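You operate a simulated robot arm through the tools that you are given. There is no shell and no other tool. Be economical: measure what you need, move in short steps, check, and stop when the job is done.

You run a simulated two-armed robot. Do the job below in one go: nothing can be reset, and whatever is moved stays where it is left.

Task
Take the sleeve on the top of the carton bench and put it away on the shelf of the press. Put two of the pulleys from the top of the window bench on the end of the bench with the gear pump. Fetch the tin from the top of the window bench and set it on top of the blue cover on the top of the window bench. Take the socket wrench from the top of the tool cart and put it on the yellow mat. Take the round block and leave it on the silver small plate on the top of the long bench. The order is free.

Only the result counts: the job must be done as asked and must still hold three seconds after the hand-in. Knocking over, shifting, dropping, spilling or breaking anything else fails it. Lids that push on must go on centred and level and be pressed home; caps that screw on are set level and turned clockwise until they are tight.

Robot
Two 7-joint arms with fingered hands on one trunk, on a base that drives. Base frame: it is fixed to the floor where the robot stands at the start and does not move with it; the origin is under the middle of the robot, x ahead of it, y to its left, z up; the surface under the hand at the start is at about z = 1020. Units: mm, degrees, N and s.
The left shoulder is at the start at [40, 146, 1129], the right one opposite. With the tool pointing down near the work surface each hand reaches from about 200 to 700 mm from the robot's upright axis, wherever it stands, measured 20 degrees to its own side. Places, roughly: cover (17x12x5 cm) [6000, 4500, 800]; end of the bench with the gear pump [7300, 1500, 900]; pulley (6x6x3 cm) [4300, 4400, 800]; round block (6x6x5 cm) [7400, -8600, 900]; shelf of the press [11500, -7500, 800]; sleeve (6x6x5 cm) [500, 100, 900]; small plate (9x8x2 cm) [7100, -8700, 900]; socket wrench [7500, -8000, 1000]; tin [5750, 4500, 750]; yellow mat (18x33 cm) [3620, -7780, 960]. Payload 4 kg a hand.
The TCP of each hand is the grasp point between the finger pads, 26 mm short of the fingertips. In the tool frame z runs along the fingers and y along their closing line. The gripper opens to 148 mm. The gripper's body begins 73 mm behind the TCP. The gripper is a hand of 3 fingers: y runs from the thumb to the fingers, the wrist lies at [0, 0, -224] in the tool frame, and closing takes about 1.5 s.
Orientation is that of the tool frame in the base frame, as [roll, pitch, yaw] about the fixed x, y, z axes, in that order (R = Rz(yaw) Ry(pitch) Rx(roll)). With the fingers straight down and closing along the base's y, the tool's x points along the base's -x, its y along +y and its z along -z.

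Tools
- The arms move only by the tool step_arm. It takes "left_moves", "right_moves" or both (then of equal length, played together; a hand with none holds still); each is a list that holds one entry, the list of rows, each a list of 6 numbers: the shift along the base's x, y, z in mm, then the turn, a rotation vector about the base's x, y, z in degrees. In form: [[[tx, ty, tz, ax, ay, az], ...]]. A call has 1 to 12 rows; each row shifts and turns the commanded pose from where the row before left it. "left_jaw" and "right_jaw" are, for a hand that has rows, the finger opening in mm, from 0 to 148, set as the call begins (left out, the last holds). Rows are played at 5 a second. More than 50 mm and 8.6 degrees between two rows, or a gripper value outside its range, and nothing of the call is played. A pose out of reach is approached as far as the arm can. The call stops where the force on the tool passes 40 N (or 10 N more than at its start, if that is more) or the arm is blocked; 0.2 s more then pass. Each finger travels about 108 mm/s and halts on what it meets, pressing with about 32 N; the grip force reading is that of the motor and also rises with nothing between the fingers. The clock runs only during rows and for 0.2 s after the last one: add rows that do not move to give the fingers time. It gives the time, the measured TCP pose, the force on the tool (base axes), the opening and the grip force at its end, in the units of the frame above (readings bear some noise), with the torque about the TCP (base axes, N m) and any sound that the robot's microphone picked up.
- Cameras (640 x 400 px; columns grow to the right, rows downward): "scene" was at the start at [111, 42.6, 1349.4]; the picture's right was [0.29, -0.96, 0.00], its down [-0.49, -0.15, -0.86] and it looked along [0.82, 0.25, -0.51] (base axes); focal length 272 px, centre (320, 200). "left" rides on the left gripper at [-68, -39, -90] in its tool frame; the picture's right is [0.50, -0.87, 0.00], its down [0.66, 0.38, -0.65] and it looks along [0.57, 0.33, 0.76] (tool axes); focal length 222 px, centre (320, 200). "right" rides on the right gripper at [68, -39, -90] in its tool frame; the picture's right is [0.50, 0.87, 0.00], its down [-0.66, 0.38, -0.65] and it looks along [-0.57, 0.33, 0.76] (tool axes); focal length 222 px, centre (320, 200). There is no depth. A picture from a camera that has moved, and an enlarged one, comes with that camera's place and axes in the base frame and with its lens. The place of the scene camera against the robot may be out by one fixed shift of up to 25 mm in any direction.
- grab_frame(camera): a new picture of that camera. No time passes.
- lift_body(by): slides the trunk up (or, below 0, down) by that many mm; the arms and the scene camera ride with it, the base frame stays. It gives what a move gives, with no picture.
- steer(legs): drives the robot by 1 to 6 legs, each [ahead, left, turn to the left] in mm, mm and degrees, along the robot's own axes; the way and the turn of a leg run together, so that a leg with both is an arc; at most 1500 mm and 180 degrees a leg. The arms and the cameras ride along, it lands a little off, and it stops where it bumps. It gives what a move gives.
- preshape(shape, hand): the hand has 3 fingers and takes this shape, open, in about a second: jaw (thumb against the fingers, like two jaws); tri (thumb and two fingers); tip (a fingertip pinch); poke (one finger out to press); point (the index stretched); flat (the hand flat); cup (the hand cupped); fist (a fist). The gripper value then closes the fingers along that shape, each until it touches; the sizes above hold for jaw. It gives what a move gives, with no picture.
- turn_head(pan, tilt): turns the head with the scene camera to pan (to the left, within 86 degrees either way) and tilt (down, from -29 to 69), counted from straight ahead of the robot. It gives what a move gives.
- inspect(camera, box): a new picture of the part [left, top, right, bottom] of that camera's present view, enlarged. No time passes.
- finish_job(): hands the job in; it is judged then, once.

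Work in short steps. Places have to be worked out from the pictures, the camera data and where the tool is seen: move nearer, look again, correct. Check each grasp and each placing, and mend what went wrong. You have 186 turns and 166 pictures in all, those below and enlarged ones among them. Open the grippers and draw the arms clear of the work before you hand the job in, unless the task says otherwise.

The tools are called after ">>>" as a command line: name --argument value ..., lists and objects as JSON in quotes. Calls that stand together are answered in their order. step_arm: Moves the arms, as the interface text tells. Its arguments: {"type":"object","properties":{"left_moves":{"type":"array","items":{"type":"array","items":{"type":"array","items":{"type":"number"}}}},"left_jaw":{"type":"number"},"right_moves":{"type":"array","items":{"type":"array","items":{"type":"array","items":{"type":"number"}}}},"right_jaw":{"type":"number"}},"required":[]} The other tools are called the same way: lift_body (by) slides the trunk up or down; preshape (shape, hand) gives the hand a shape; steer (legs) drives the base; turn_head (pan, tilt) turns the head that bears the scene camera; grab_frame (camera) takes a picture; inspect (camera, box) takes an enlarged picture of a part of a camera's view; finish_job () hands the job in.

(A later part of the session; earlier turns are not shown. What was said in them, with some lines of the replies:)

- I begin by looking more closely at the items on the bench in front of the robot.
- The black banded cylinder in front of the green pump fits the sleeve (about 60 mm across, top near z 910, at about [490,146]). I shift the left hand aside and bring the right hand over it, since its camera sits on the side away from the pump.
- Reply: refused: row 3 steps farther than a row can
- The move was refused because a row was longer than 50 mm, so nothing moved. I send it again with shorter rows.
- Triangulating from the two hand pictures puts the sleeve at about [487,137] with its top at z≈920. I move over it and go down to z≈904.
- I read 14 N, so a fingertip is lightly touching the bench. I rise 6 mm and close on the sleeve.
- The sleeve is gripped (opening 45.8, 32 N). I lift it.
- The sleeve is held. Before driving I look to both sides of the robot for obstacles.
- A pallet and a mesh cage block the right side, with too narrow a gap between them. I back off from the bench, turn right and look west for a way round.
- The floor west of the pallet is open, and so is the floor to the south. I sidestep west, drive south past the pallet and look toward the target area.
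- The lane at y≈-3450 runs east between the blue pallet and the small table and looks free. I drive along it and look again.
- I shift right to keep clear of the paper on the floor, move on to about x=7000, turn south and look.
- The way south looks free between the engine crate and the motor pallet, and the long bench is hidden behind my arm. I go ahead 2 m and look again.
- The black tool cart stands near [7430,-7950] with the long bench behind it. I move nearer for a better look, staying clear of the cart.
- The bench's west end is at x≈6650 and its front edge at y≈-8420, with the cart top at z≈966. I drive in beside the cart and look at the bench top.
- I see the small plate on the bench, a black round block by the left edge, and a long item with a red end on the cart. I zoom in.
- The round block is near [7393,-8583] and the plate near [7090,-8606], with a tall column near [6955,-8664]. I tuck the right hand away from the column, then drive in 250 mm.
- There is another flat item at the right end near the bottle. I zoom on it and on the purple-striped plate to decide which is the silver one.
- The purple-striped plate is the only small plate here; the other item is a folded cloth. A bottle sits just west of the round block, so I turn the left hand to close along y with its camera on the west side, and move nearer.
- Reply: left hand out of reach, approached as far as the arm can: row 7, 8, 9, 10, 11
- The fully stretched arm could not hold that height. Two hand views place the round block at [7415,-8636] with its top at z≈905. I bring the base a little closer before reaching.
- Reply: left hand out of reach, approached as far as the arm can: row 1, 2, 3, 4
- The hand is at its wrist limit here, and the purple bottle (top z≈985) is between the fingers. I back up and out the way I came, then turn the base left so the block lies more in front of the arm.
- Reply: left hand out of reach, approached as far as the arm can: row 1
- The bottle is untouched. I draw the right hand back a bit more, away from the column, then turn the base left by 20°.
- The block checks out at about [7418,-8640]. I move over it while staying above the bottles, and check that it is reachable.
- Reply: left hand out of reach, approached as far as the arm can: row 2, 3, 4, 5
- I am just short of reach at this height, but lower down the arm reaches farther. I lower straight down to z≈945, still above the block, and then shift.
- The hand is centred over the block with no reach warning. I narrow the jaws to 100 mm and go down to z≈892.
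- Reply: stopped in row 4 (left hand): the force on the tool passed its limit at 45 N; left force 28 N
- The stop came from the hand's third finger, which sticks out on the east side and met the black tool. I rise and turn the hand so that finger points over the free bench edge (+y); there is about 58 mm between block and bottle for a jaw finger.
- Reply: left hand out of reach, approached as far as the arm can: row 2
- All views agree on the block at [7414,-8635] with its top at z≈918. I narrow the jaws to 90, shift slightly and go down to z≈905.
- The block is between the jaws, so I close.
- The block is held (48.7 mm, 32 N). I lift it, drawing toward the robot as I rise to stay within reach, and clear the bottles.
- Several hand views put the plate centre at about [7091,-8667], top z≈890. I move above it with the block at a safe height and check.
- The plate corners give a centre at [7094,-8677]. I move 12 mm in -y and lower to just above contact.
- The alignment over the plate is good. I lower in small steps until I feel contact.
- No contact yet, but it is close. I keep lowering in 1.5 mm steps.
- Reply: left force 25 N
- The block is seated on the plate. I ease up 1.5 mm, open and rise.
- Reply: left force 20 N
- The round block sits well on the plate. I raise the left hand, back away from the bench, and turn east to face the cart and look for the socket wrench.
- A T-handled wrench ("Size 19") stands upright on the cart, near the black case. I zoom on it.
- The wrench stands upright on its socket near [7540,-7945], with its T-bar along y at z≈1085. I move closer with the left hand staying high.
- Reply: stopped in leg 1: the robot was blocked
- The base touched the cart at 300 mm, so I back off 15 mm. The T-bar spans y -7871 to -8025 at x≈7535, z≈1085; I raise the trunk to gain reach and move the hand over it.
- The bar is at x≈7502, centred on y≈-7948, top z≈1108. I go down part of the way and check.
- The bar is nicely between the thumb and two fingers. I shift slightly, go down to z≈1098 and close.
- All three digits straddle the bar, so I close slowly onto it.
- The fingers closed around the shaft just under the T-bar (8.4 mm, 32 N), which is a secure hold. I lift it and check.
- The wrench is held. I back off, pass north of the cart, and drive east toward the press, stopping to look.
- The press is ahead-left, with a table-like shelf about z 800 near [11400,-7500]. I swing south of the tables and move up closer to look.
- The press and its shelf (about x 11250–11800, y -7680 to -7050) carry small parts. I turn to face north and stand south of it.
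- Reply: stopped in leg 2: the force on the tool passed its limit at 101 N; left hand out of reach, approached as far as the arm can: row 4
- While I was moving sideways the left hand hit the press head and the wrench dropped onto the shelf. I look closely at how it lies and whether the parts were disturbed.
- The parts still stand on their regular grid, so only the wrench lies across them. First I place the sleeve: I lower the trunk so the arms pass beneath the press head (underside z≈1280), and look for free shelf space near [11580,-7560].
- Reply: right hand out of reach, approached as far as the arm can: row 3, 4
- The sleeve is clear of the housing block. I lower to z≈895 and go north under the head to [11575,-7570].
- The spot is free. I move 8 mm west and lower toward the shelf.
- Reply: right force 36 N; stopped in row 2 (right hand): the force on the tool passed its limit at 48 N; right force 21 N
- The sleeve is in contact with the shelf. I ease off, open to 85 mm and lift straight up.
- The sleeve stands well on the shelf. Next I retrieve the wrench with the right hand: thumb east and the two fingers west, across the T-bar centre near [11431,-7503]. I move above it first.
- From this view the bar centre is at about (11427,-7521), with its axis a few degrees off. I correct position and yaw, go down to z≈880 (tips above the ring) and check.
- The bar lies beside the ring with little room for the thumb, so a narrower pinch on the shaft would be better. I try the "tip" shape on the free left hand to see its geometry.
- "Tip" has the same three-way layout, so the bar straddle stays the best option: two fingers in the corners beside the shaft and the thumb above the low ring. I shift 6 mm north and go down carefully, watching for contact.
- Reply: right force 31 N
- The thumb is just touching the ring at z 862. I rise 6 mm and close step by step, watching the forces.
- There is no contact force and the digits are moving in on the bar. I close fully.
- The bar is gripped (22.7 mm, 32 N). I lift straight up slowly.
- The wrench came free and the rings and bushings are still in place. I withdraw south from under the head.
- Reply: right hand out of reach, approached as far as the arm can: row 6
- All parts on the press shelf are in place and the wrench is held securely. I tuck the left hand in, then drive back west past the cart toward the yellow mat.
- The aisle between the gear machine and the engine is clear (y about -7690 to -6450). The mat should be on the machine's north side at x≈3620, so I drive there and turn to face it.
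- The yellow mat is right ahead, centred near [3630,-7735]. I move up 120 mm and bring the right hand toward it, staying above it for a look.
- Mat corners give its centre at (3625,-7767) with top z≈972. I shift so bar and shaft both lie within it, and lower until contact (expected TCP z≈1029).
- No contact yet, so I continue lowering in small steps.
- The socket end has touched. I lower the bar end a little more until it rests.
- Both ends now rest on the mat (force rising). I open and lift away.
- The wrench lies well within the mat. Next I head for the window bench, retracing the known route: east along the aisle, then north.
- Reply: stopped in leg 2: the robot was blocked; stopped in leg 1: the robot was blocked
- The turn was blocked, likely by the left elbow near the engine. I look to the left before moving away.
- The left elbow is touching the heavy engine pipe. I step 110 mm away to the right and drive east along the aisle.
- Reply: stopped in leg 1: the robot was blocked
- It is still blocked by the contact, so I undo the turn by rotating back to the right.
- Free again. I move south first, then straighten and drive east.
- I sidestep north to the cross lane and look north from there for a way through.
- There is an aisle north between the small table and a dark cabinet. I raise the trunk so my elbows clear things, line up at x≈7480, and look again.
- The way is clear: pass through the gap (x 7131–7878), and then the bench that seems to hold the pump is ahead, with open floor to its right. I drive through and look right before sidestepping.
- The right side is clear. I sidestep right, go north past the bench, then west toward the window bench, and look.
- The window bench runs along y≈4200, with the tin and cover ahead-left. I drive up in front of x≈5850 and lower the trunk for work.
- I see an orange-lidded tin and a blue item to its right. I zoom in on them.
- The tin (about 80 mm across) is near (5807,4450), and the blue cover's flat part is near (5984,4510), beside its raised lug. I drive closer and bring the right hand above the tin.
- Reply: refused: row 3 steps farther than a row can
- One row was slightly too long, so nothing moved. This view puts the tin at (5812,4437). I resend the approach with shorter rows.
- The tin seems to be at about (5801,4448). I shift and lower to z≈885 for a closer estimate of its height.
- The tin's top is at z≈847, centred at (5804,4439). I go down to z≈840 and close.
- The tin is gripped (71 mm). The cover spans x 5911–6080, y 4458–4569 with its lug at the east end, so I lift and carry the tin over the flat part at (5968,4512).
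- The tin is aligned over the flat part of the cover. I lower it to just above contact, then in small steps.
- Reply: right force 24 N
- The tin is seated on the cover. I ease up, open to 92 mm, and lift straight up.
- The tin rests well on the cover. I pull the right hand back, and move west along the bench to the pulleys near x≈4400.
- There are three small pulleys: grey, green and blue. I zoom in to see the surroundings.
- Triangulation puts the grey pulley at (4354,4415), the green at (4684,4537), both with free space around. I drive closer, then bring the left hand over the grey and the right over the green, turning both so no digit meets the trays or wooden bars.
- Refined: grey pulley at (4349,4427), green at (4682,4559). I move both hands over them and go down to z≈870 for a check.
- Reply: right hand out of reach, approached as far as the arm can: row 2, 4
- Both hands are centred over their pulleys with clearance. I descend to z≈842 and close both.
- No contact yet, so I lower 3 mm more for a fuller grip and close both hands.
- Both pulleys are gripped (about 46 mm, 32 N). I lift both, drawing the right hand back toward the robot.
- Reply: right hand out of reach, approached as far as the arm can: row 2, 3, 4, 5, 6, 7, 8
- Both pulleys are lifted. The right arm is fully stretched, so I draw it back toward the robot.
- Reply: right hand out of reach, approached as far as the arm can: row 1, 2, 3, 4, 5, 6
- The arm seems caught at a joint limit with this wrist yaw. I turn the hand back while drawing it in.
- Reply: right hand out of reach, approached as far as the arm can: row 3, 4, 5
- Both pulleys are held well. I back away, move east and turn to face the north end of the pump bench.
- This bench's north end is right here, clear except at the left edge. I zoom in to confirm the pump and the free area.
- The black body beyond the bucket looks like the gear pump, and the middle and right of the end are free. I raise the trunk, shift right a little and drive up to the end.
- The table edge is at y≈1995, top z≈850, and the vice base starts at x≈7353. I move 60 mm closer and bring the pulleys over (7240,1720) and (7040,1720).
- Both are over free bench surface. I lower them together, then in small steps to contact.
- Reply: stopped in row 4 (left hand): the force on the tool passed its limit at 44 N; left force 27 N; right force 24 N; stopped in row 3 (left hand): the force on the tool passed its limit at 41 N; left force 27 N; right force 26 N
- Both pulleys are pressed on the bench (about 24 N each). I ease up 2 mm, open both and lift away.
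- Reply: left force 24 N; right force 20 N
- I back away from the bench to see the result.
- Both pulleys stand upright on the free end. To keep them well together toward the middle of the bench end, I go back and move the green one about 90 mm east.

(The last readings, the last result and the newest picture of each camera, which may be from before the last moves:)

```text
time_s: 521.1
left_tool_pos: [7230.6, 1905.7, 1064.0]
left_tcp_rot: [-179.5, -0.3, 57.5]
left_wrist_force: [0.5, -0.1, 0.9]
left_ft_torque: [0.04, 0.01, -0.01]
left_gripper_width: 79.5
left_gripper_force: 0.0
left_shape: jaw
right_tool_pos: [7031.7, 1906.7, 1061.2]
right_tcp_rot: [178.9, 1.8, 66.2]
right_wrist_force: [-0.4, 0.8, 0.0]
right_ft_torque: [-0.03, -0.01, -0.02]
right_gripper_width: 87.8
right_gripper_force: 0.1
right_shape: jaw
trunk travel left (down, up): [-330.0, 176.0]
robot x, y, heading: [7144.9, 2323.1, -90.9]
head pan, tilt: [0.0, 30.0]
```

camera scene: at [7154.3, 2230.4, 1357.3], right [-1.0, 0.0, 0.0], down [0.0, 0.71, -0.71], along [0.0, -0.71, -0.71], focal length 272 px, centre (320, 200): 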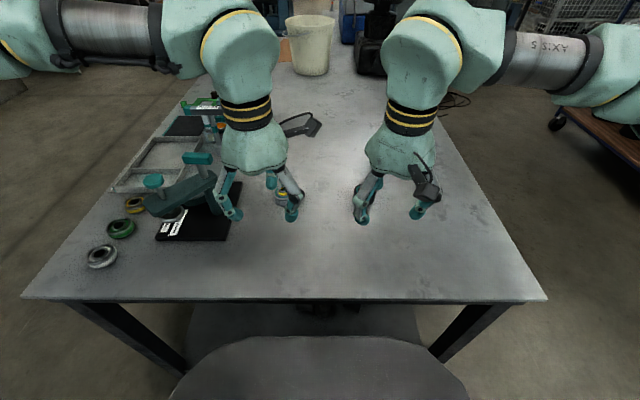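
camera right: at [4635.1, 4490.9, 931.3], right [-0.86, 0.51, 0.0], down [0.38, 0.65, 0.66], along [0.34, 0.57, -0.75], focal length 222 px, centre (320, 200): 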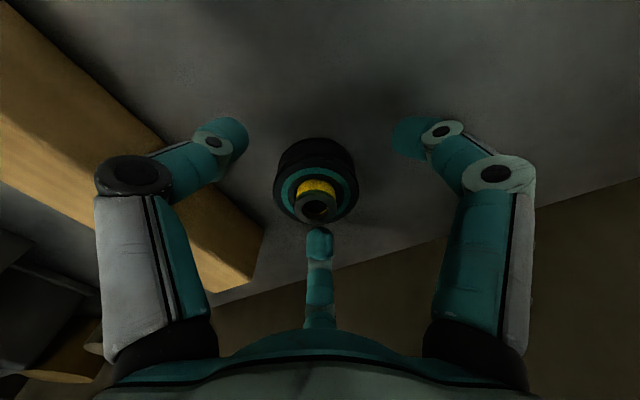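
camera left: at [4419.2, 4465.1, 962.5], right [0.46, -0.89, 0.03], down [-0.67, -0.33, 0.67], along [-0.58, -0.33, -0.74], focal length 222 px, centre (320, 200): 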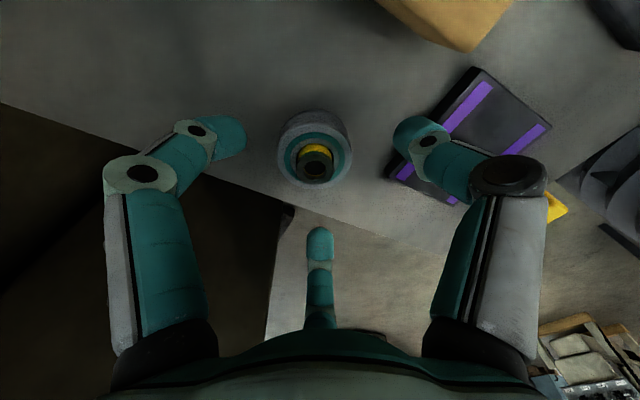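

>>> step_arm --right_moves '[[[2, -42, -20, 0, 0, 0], [2, -42, -20, 0, 0, 0], [2, -42, -25, 0, 0, 0], [2, -42, -25, 0, 0, 0], [1, -20, -10, 0, 0, 0], [0, 0, 0, 0, 0, 0]]]'

>>> grab_frame --camera "right"

```text
time_s: 522.5
left_tool_pos: [7229.8, 1905.3, 1064.7]
left_tcp_rot: [-179.6, -0.4, 57.4]
left_wrist_force: [-0.1, -0.6, 0.4]
left_ft_torque: [-0.01, 0.0, 0.0]
left_gripper_width: 79.5
left_gripper_force: 0.0
left_shape: jaw
right_tool_pos: [7043.2, 1720.6, 961.5]
right_tcp_rot: [179.0, 1.8, 66.2]
right_wrist_force: [0.3, -0.4, 0.4]
right_ft_torque: [0.0, 0.01, 0.04]
right_gripper_width: 87.7
right_gripper_force: 0.1
right_shape: jaw
trunk travel left (down, up): [-330.0, 176.0]
robot x, y, heading: [7141.6, 2324.2, -90.7]
head pan, tilt: [0.0, 30.0]
```

```text
17 pictures are left
camera right: at [7032.3, 1801.5, 1049.3], right [0.99, 0.11, 0.0], down [0.08, -0.73, 0.68], along [0.07, -0.68, -0.73], focal length 222 px, centre (320, 200)
```

right: 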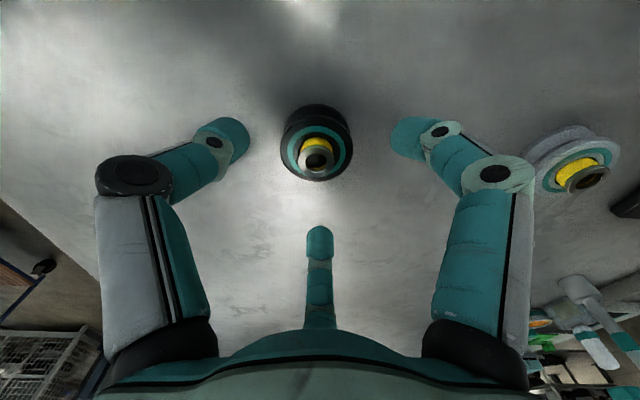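

The pulley is centred under the hand. I go down, grip it and lift slightly.

>>> step_arm --right_moves '[[[0, 0, -20, 0, 0, 0], [0, 0, -15, 0, 0, 0], [0, 0, -7, 0, 0, 0], [0, 0, 0, 0, 0, 0]]]'

>>> step_arm --right_moves '[[[0, 0, 0, 0, 0, 0], [0, 0, 0, 0, 0, 0], [0, 0, 0, 0, 0, 0], [0, 0, 0, 0, 0, 0], [0, 0, 0, 0, 0, 0], [0, 0, 15, 0, 0, 0], [0, 0, 20, 0, 0, 0], [0, 0, 0, 0, 0, 0]]]' --right_jaw 25

```text
time_s: 523.5
left_tool_pos: [7230.2, 1905.4, 1063.2]
left_tcp_rot: [-179.7, -0.4, 57.4]
left_wrist_force: [0.9, 0.8, -0.3]
left_ft_torque: [-0.01, -0.03, -0.04]
left_gripper_width: 79.6
left_gripper_force: 0.1
left_shape: jaw
right_tool_pos: [7040.6, 1720.5, 919.2]
right_tcp_rot: [179.0, 1.8, 66.2]
right_wrist_force: [-0.4, 0.4, -0.6]
right_ft_torque: [0.01, 0.0, 0.0]
right_gripper_width: 87.4
right_gripper_force: 0.1
right_shape: jaw
trunk travel left (down, up): [-330.0, 176.0]
robot x, y, heading: [7145.9, 2327.2, -90.5]
head pan, tilt: [0.0, 30.0]
```

```text
time_s: 525.3
left_tool_pos: [7230.0, 1905.6, 1062.6]
left_tcp_rot: [-179.7, -0.3, 57.4]
left_wrist_force: [-0.6, 0.4, -0.5]
left_ft_torque: [-0.03, 0.0, 0.03]
left_gripper_width: 79.7
left_gripper_force: 0.0
left_shape: jaw
right_tool_pos: [7039.0, 1718.6, 954.0]
right_tcp_rot: [179.0, 1.7, 66.2]
right_wrist_force: [0.3, 0.4, -4.2]
right_ft_torque: [0.03, -0.02, 0.0]
right_gripper_width: 45.8
right_gripper_force: 32.1
right_shape: jaw
trunk travel left (down, up): [-330.0, 176.0]
robot x, y, heading: [7143.9, 2326.0, -90.8]
head pan, tilt: [0.0, 30.0]
```

Gripped and lifted. I move it to (7125,1685) and lower.

>>> step_arm --right_moves '[[[30, -12, 0, 0, 0, 0], [30, -12, 0, 0, 0, 0], [26, -10, 0, 0, 0, 0], [0, 0, -15, 0, 0, 0], [0, 0, -12, 0, 0, 0], [0, 0, -4, 0, 0, 0], [0, 0, 0, 0, 0, 0]]]'

>>> step_arm --right_moves '[[[0, 0, -2, 0, 0, 0], [0, 0, -2, 0, 0, 0], [0, 0, 0, 0, 0, 0]]]'

>>> grab_frame --camera "right"

```text
time_s: 526.9
left_tool_pos: [7230.2, 1904.6, 1062.6]
left_tcp_rot: [-179.6, -0.5, 57.4]
left_wrist_force: [-0.7, -0.3, -0.4]
left_ft_torque: [0.02, -0.02, 0.03]
left_gripper_width: 79.7
left_gripper_force: 0.0
left_shape: jaw
right_tool_pos: [7125.3, 1685.3, 922.3]
right_tcp_rot: [179.0, 1.8, 66.2]
right_wrist_force: [0.3, 0.2, -3.7]
right_ft_torque: [0.03, -0.02, -0.01]
right_gripper_width: 45.8
right_gripper_force: 32.1
right_shape: jaw
trunk travel left (down, up): [-330.0, 176.0]
robot x, y, heading: [7146.0, 2326.1, -90.8]
head pan, tilt: [0.0, 30.0]
```

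```text
time_s: 527.7
left_tool_pos: [7229.0, 1904.6, 1063.9]
left_tcp_rot: [-179.6, -0.4, 57.4]
left_wrist_force: [-0.1, 0.1, 0.2]
left_ft_torque: [-0.02, -0.01, -0.01]
left_gripper_width: 79.5
left_gripper_force: 0.0
left_shape: jaw
right_tool_pos: [7126.1, 1684.6, 919.1]
right_tcp_rot: [178.9, 1.8, 66.3]
right_wrist_force: [0.0, 0.0, -0.2]
right_ft_torque: [0.05, 0.05, 0.02]
right_gripper_width: 46.2
right_gripper_force: 31.8
right_shape: jaw
trunk travel left (down, up): [-330.0, 176.0]
robot x, y, heading: [7145.9, 2329.6, -90.7]
head pan, tilt: [0.0, 30.0]
```

```text
16 pictures are left
camera right: at [7116.3, 1766.5, 1006.7], right [0.99, 0.11, 0.0], down [0.08, -0.73, 0.68], along [0.07, -0.68, -0.73], focal length 222 px, centre (320, 200)
```

right: 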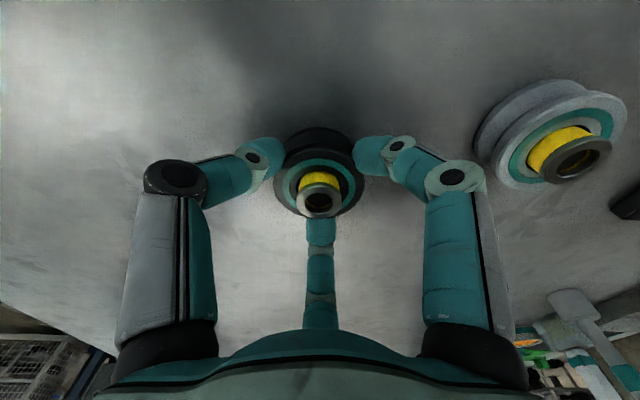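

The pulley has touched down. I lower 1 mm more, open only to 64 mm so as not to touch the grey pulley, and lift straight up.

>>> step_arm --right_moves '[[[0, 0, -1, 0, 0, 0], [0, 0, 0, 0, 0, 0]]]'

>>> step_arm --right_moves '[[[0, 0, 0, 0, 0, 0], [0, 0, 0, 0, 0, 0], [0, 0, 10, 0, 0, 0], [0, 0, 25, 0, 0, 0], [0, 0, 40, 0, 0, 0], [-10, 25, 40, 0, 0, 0], [-10, 40, 20, 0, 0, 0], [-10, 45, 10, 0, 0, 0], [0, 45, 0, 0, 0, 0], [0, 45, 0, 0, 0, 0], [0, 0, 0, 0, 0, 0]]]' --right_jaw 64

>>> steer --legs '[[-450, 0, 0]]'

>>> grab_frame --camera "scene"

```text
time_s: 528.3
left_tool_pos: [7230.8, 1906.3, 1062.9]
left_tcp_rot: [-179.6, -0.4, 57.4]
left_wrist_force: [0.6, -0.9, -0.3]
left_ft_torque: [0.01, 0.0, -0.01]
left_gripper_width: 79.7
left_gripper_force: 0.1
left_shape: jaw
right_tool_pos: [7124.9, 1685.6, 917.2]
right_tcp_rot: [178.9, 1.8, 66.3]
right_wrist_force: [0.0, -1.0, 3.7]
right_ft_torque: [0.05, 0.07, 0.01]
right_gripper_width: 46.0
right_gripper_force: 32.0
right_shape: jaw
trunk travel left (down, up): [-330.0, 176.0]
robot x, y, heading: [7143.7, 2325.8, -90.8]
head pan, tilt: [0.0, 30.0]
```

```text
time_s: 530.7
left_tool_pos: [7230.4, 1904.7, 1063.5]
left_tcp_rot: [-179.6, -0.3, 57.4]
left_wrist_force: [-0.2, 0.3, -0.9]
left_ft_torque: [-0.02, -0.02, 0.02]
left_gripper_width: 79.7
left_gripper_force: 0.0
left_shape: jaw
right_tool_pos: [7094.6, 1883.9, 1061.8]
right_tcp_rot: [178.9, 1.9, 66.3]
right_wrist_force: [0.7, -0.7, -0.7]
right_ft_torque: [0.01, 0.02, 0.01]
right_gripper_width: 63.5
right_gripper_force: 0.1
right_shape: jaw
trunk travel left (down, up): [-330.0, 176.0]
robot x, y, heading: [7143.6, 2325.6, -90.7]
head pan, tilt: [0.0, 30.0]
```

```text
time_s: 533.4
left_tool_pos: [7235.6, 2352.1, 1062.7]
left_tcp_rot: [-179.6, -0.4, 57.5]
left_wrist_force: [-0.2, 0.4, 0.0]
left_ft_torque: [-0.02, 0.01, -0.01]
left_gripper_width: 79.5
left_gripper_force: 0.1
left_shape: jaw
right_tool_pos: [7098.9, 2331.6, 1061.6]
right_tcp_rot: [179.0, 1.7, 66.2]
right_wrist_force: [-1.4, -1.0, -0.1]
right_ft_torque: [0.01, 0.01, -0.03]
right_gripper_width: 63.8
right_gripper_force: 0.1
right_shape: jaw
trunk travel left (down, up): [-330.0, 176.0]
robot x, y, heading: [7153.7, 2769.3, -90.7]
head pan, tilt: [0.0, 30.0]
```

```text
15 pictures are left
camera scene: at [7154.3, 2676.7, 1380.0], right [-1.0, 0.01, 0.0], down [0.01, 0.5, -0.87], along [-0.01, -0.87, -0.5], focal length 272 px, centre (320, 200)
```

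scene: 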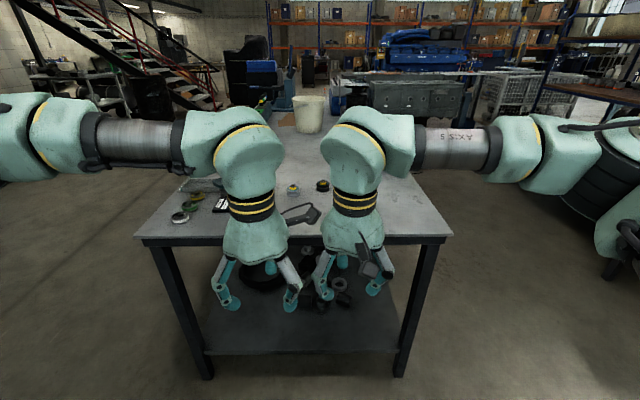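

Both pulleys stand upright on the bench end, the grippers are open and the arms are clear. All five parts are placed, so I hand in.

>>> finish_job

```text
The job is handed in.
```

I placed all five items and handed the job in, but the wrench was dropped once along the way. No verdict came back.

- **Sleeve:** it stands on the press shelf.
- **Pulleys:** the grey and green ones stand upright on the north end of the bench I took for the gear-pump bench. I went by the given location and a black pump-like body on it.
- **Tin:** it sits on the flat part of the blue cover.
- **Socket wrench:** it lies on the yellow mat. On the way, my hand hit the press head and the wrench fell onto the press shelf. I picked it up again, and the parts on the shelf looked undisturbed in the pictures.
- **Round block:** it sits on the small plate with purple stripes on the long bench, the only small plate I saw there.

The base also touched the tool cart once and the left elbow touched the engine once. I saw nothing move either time.
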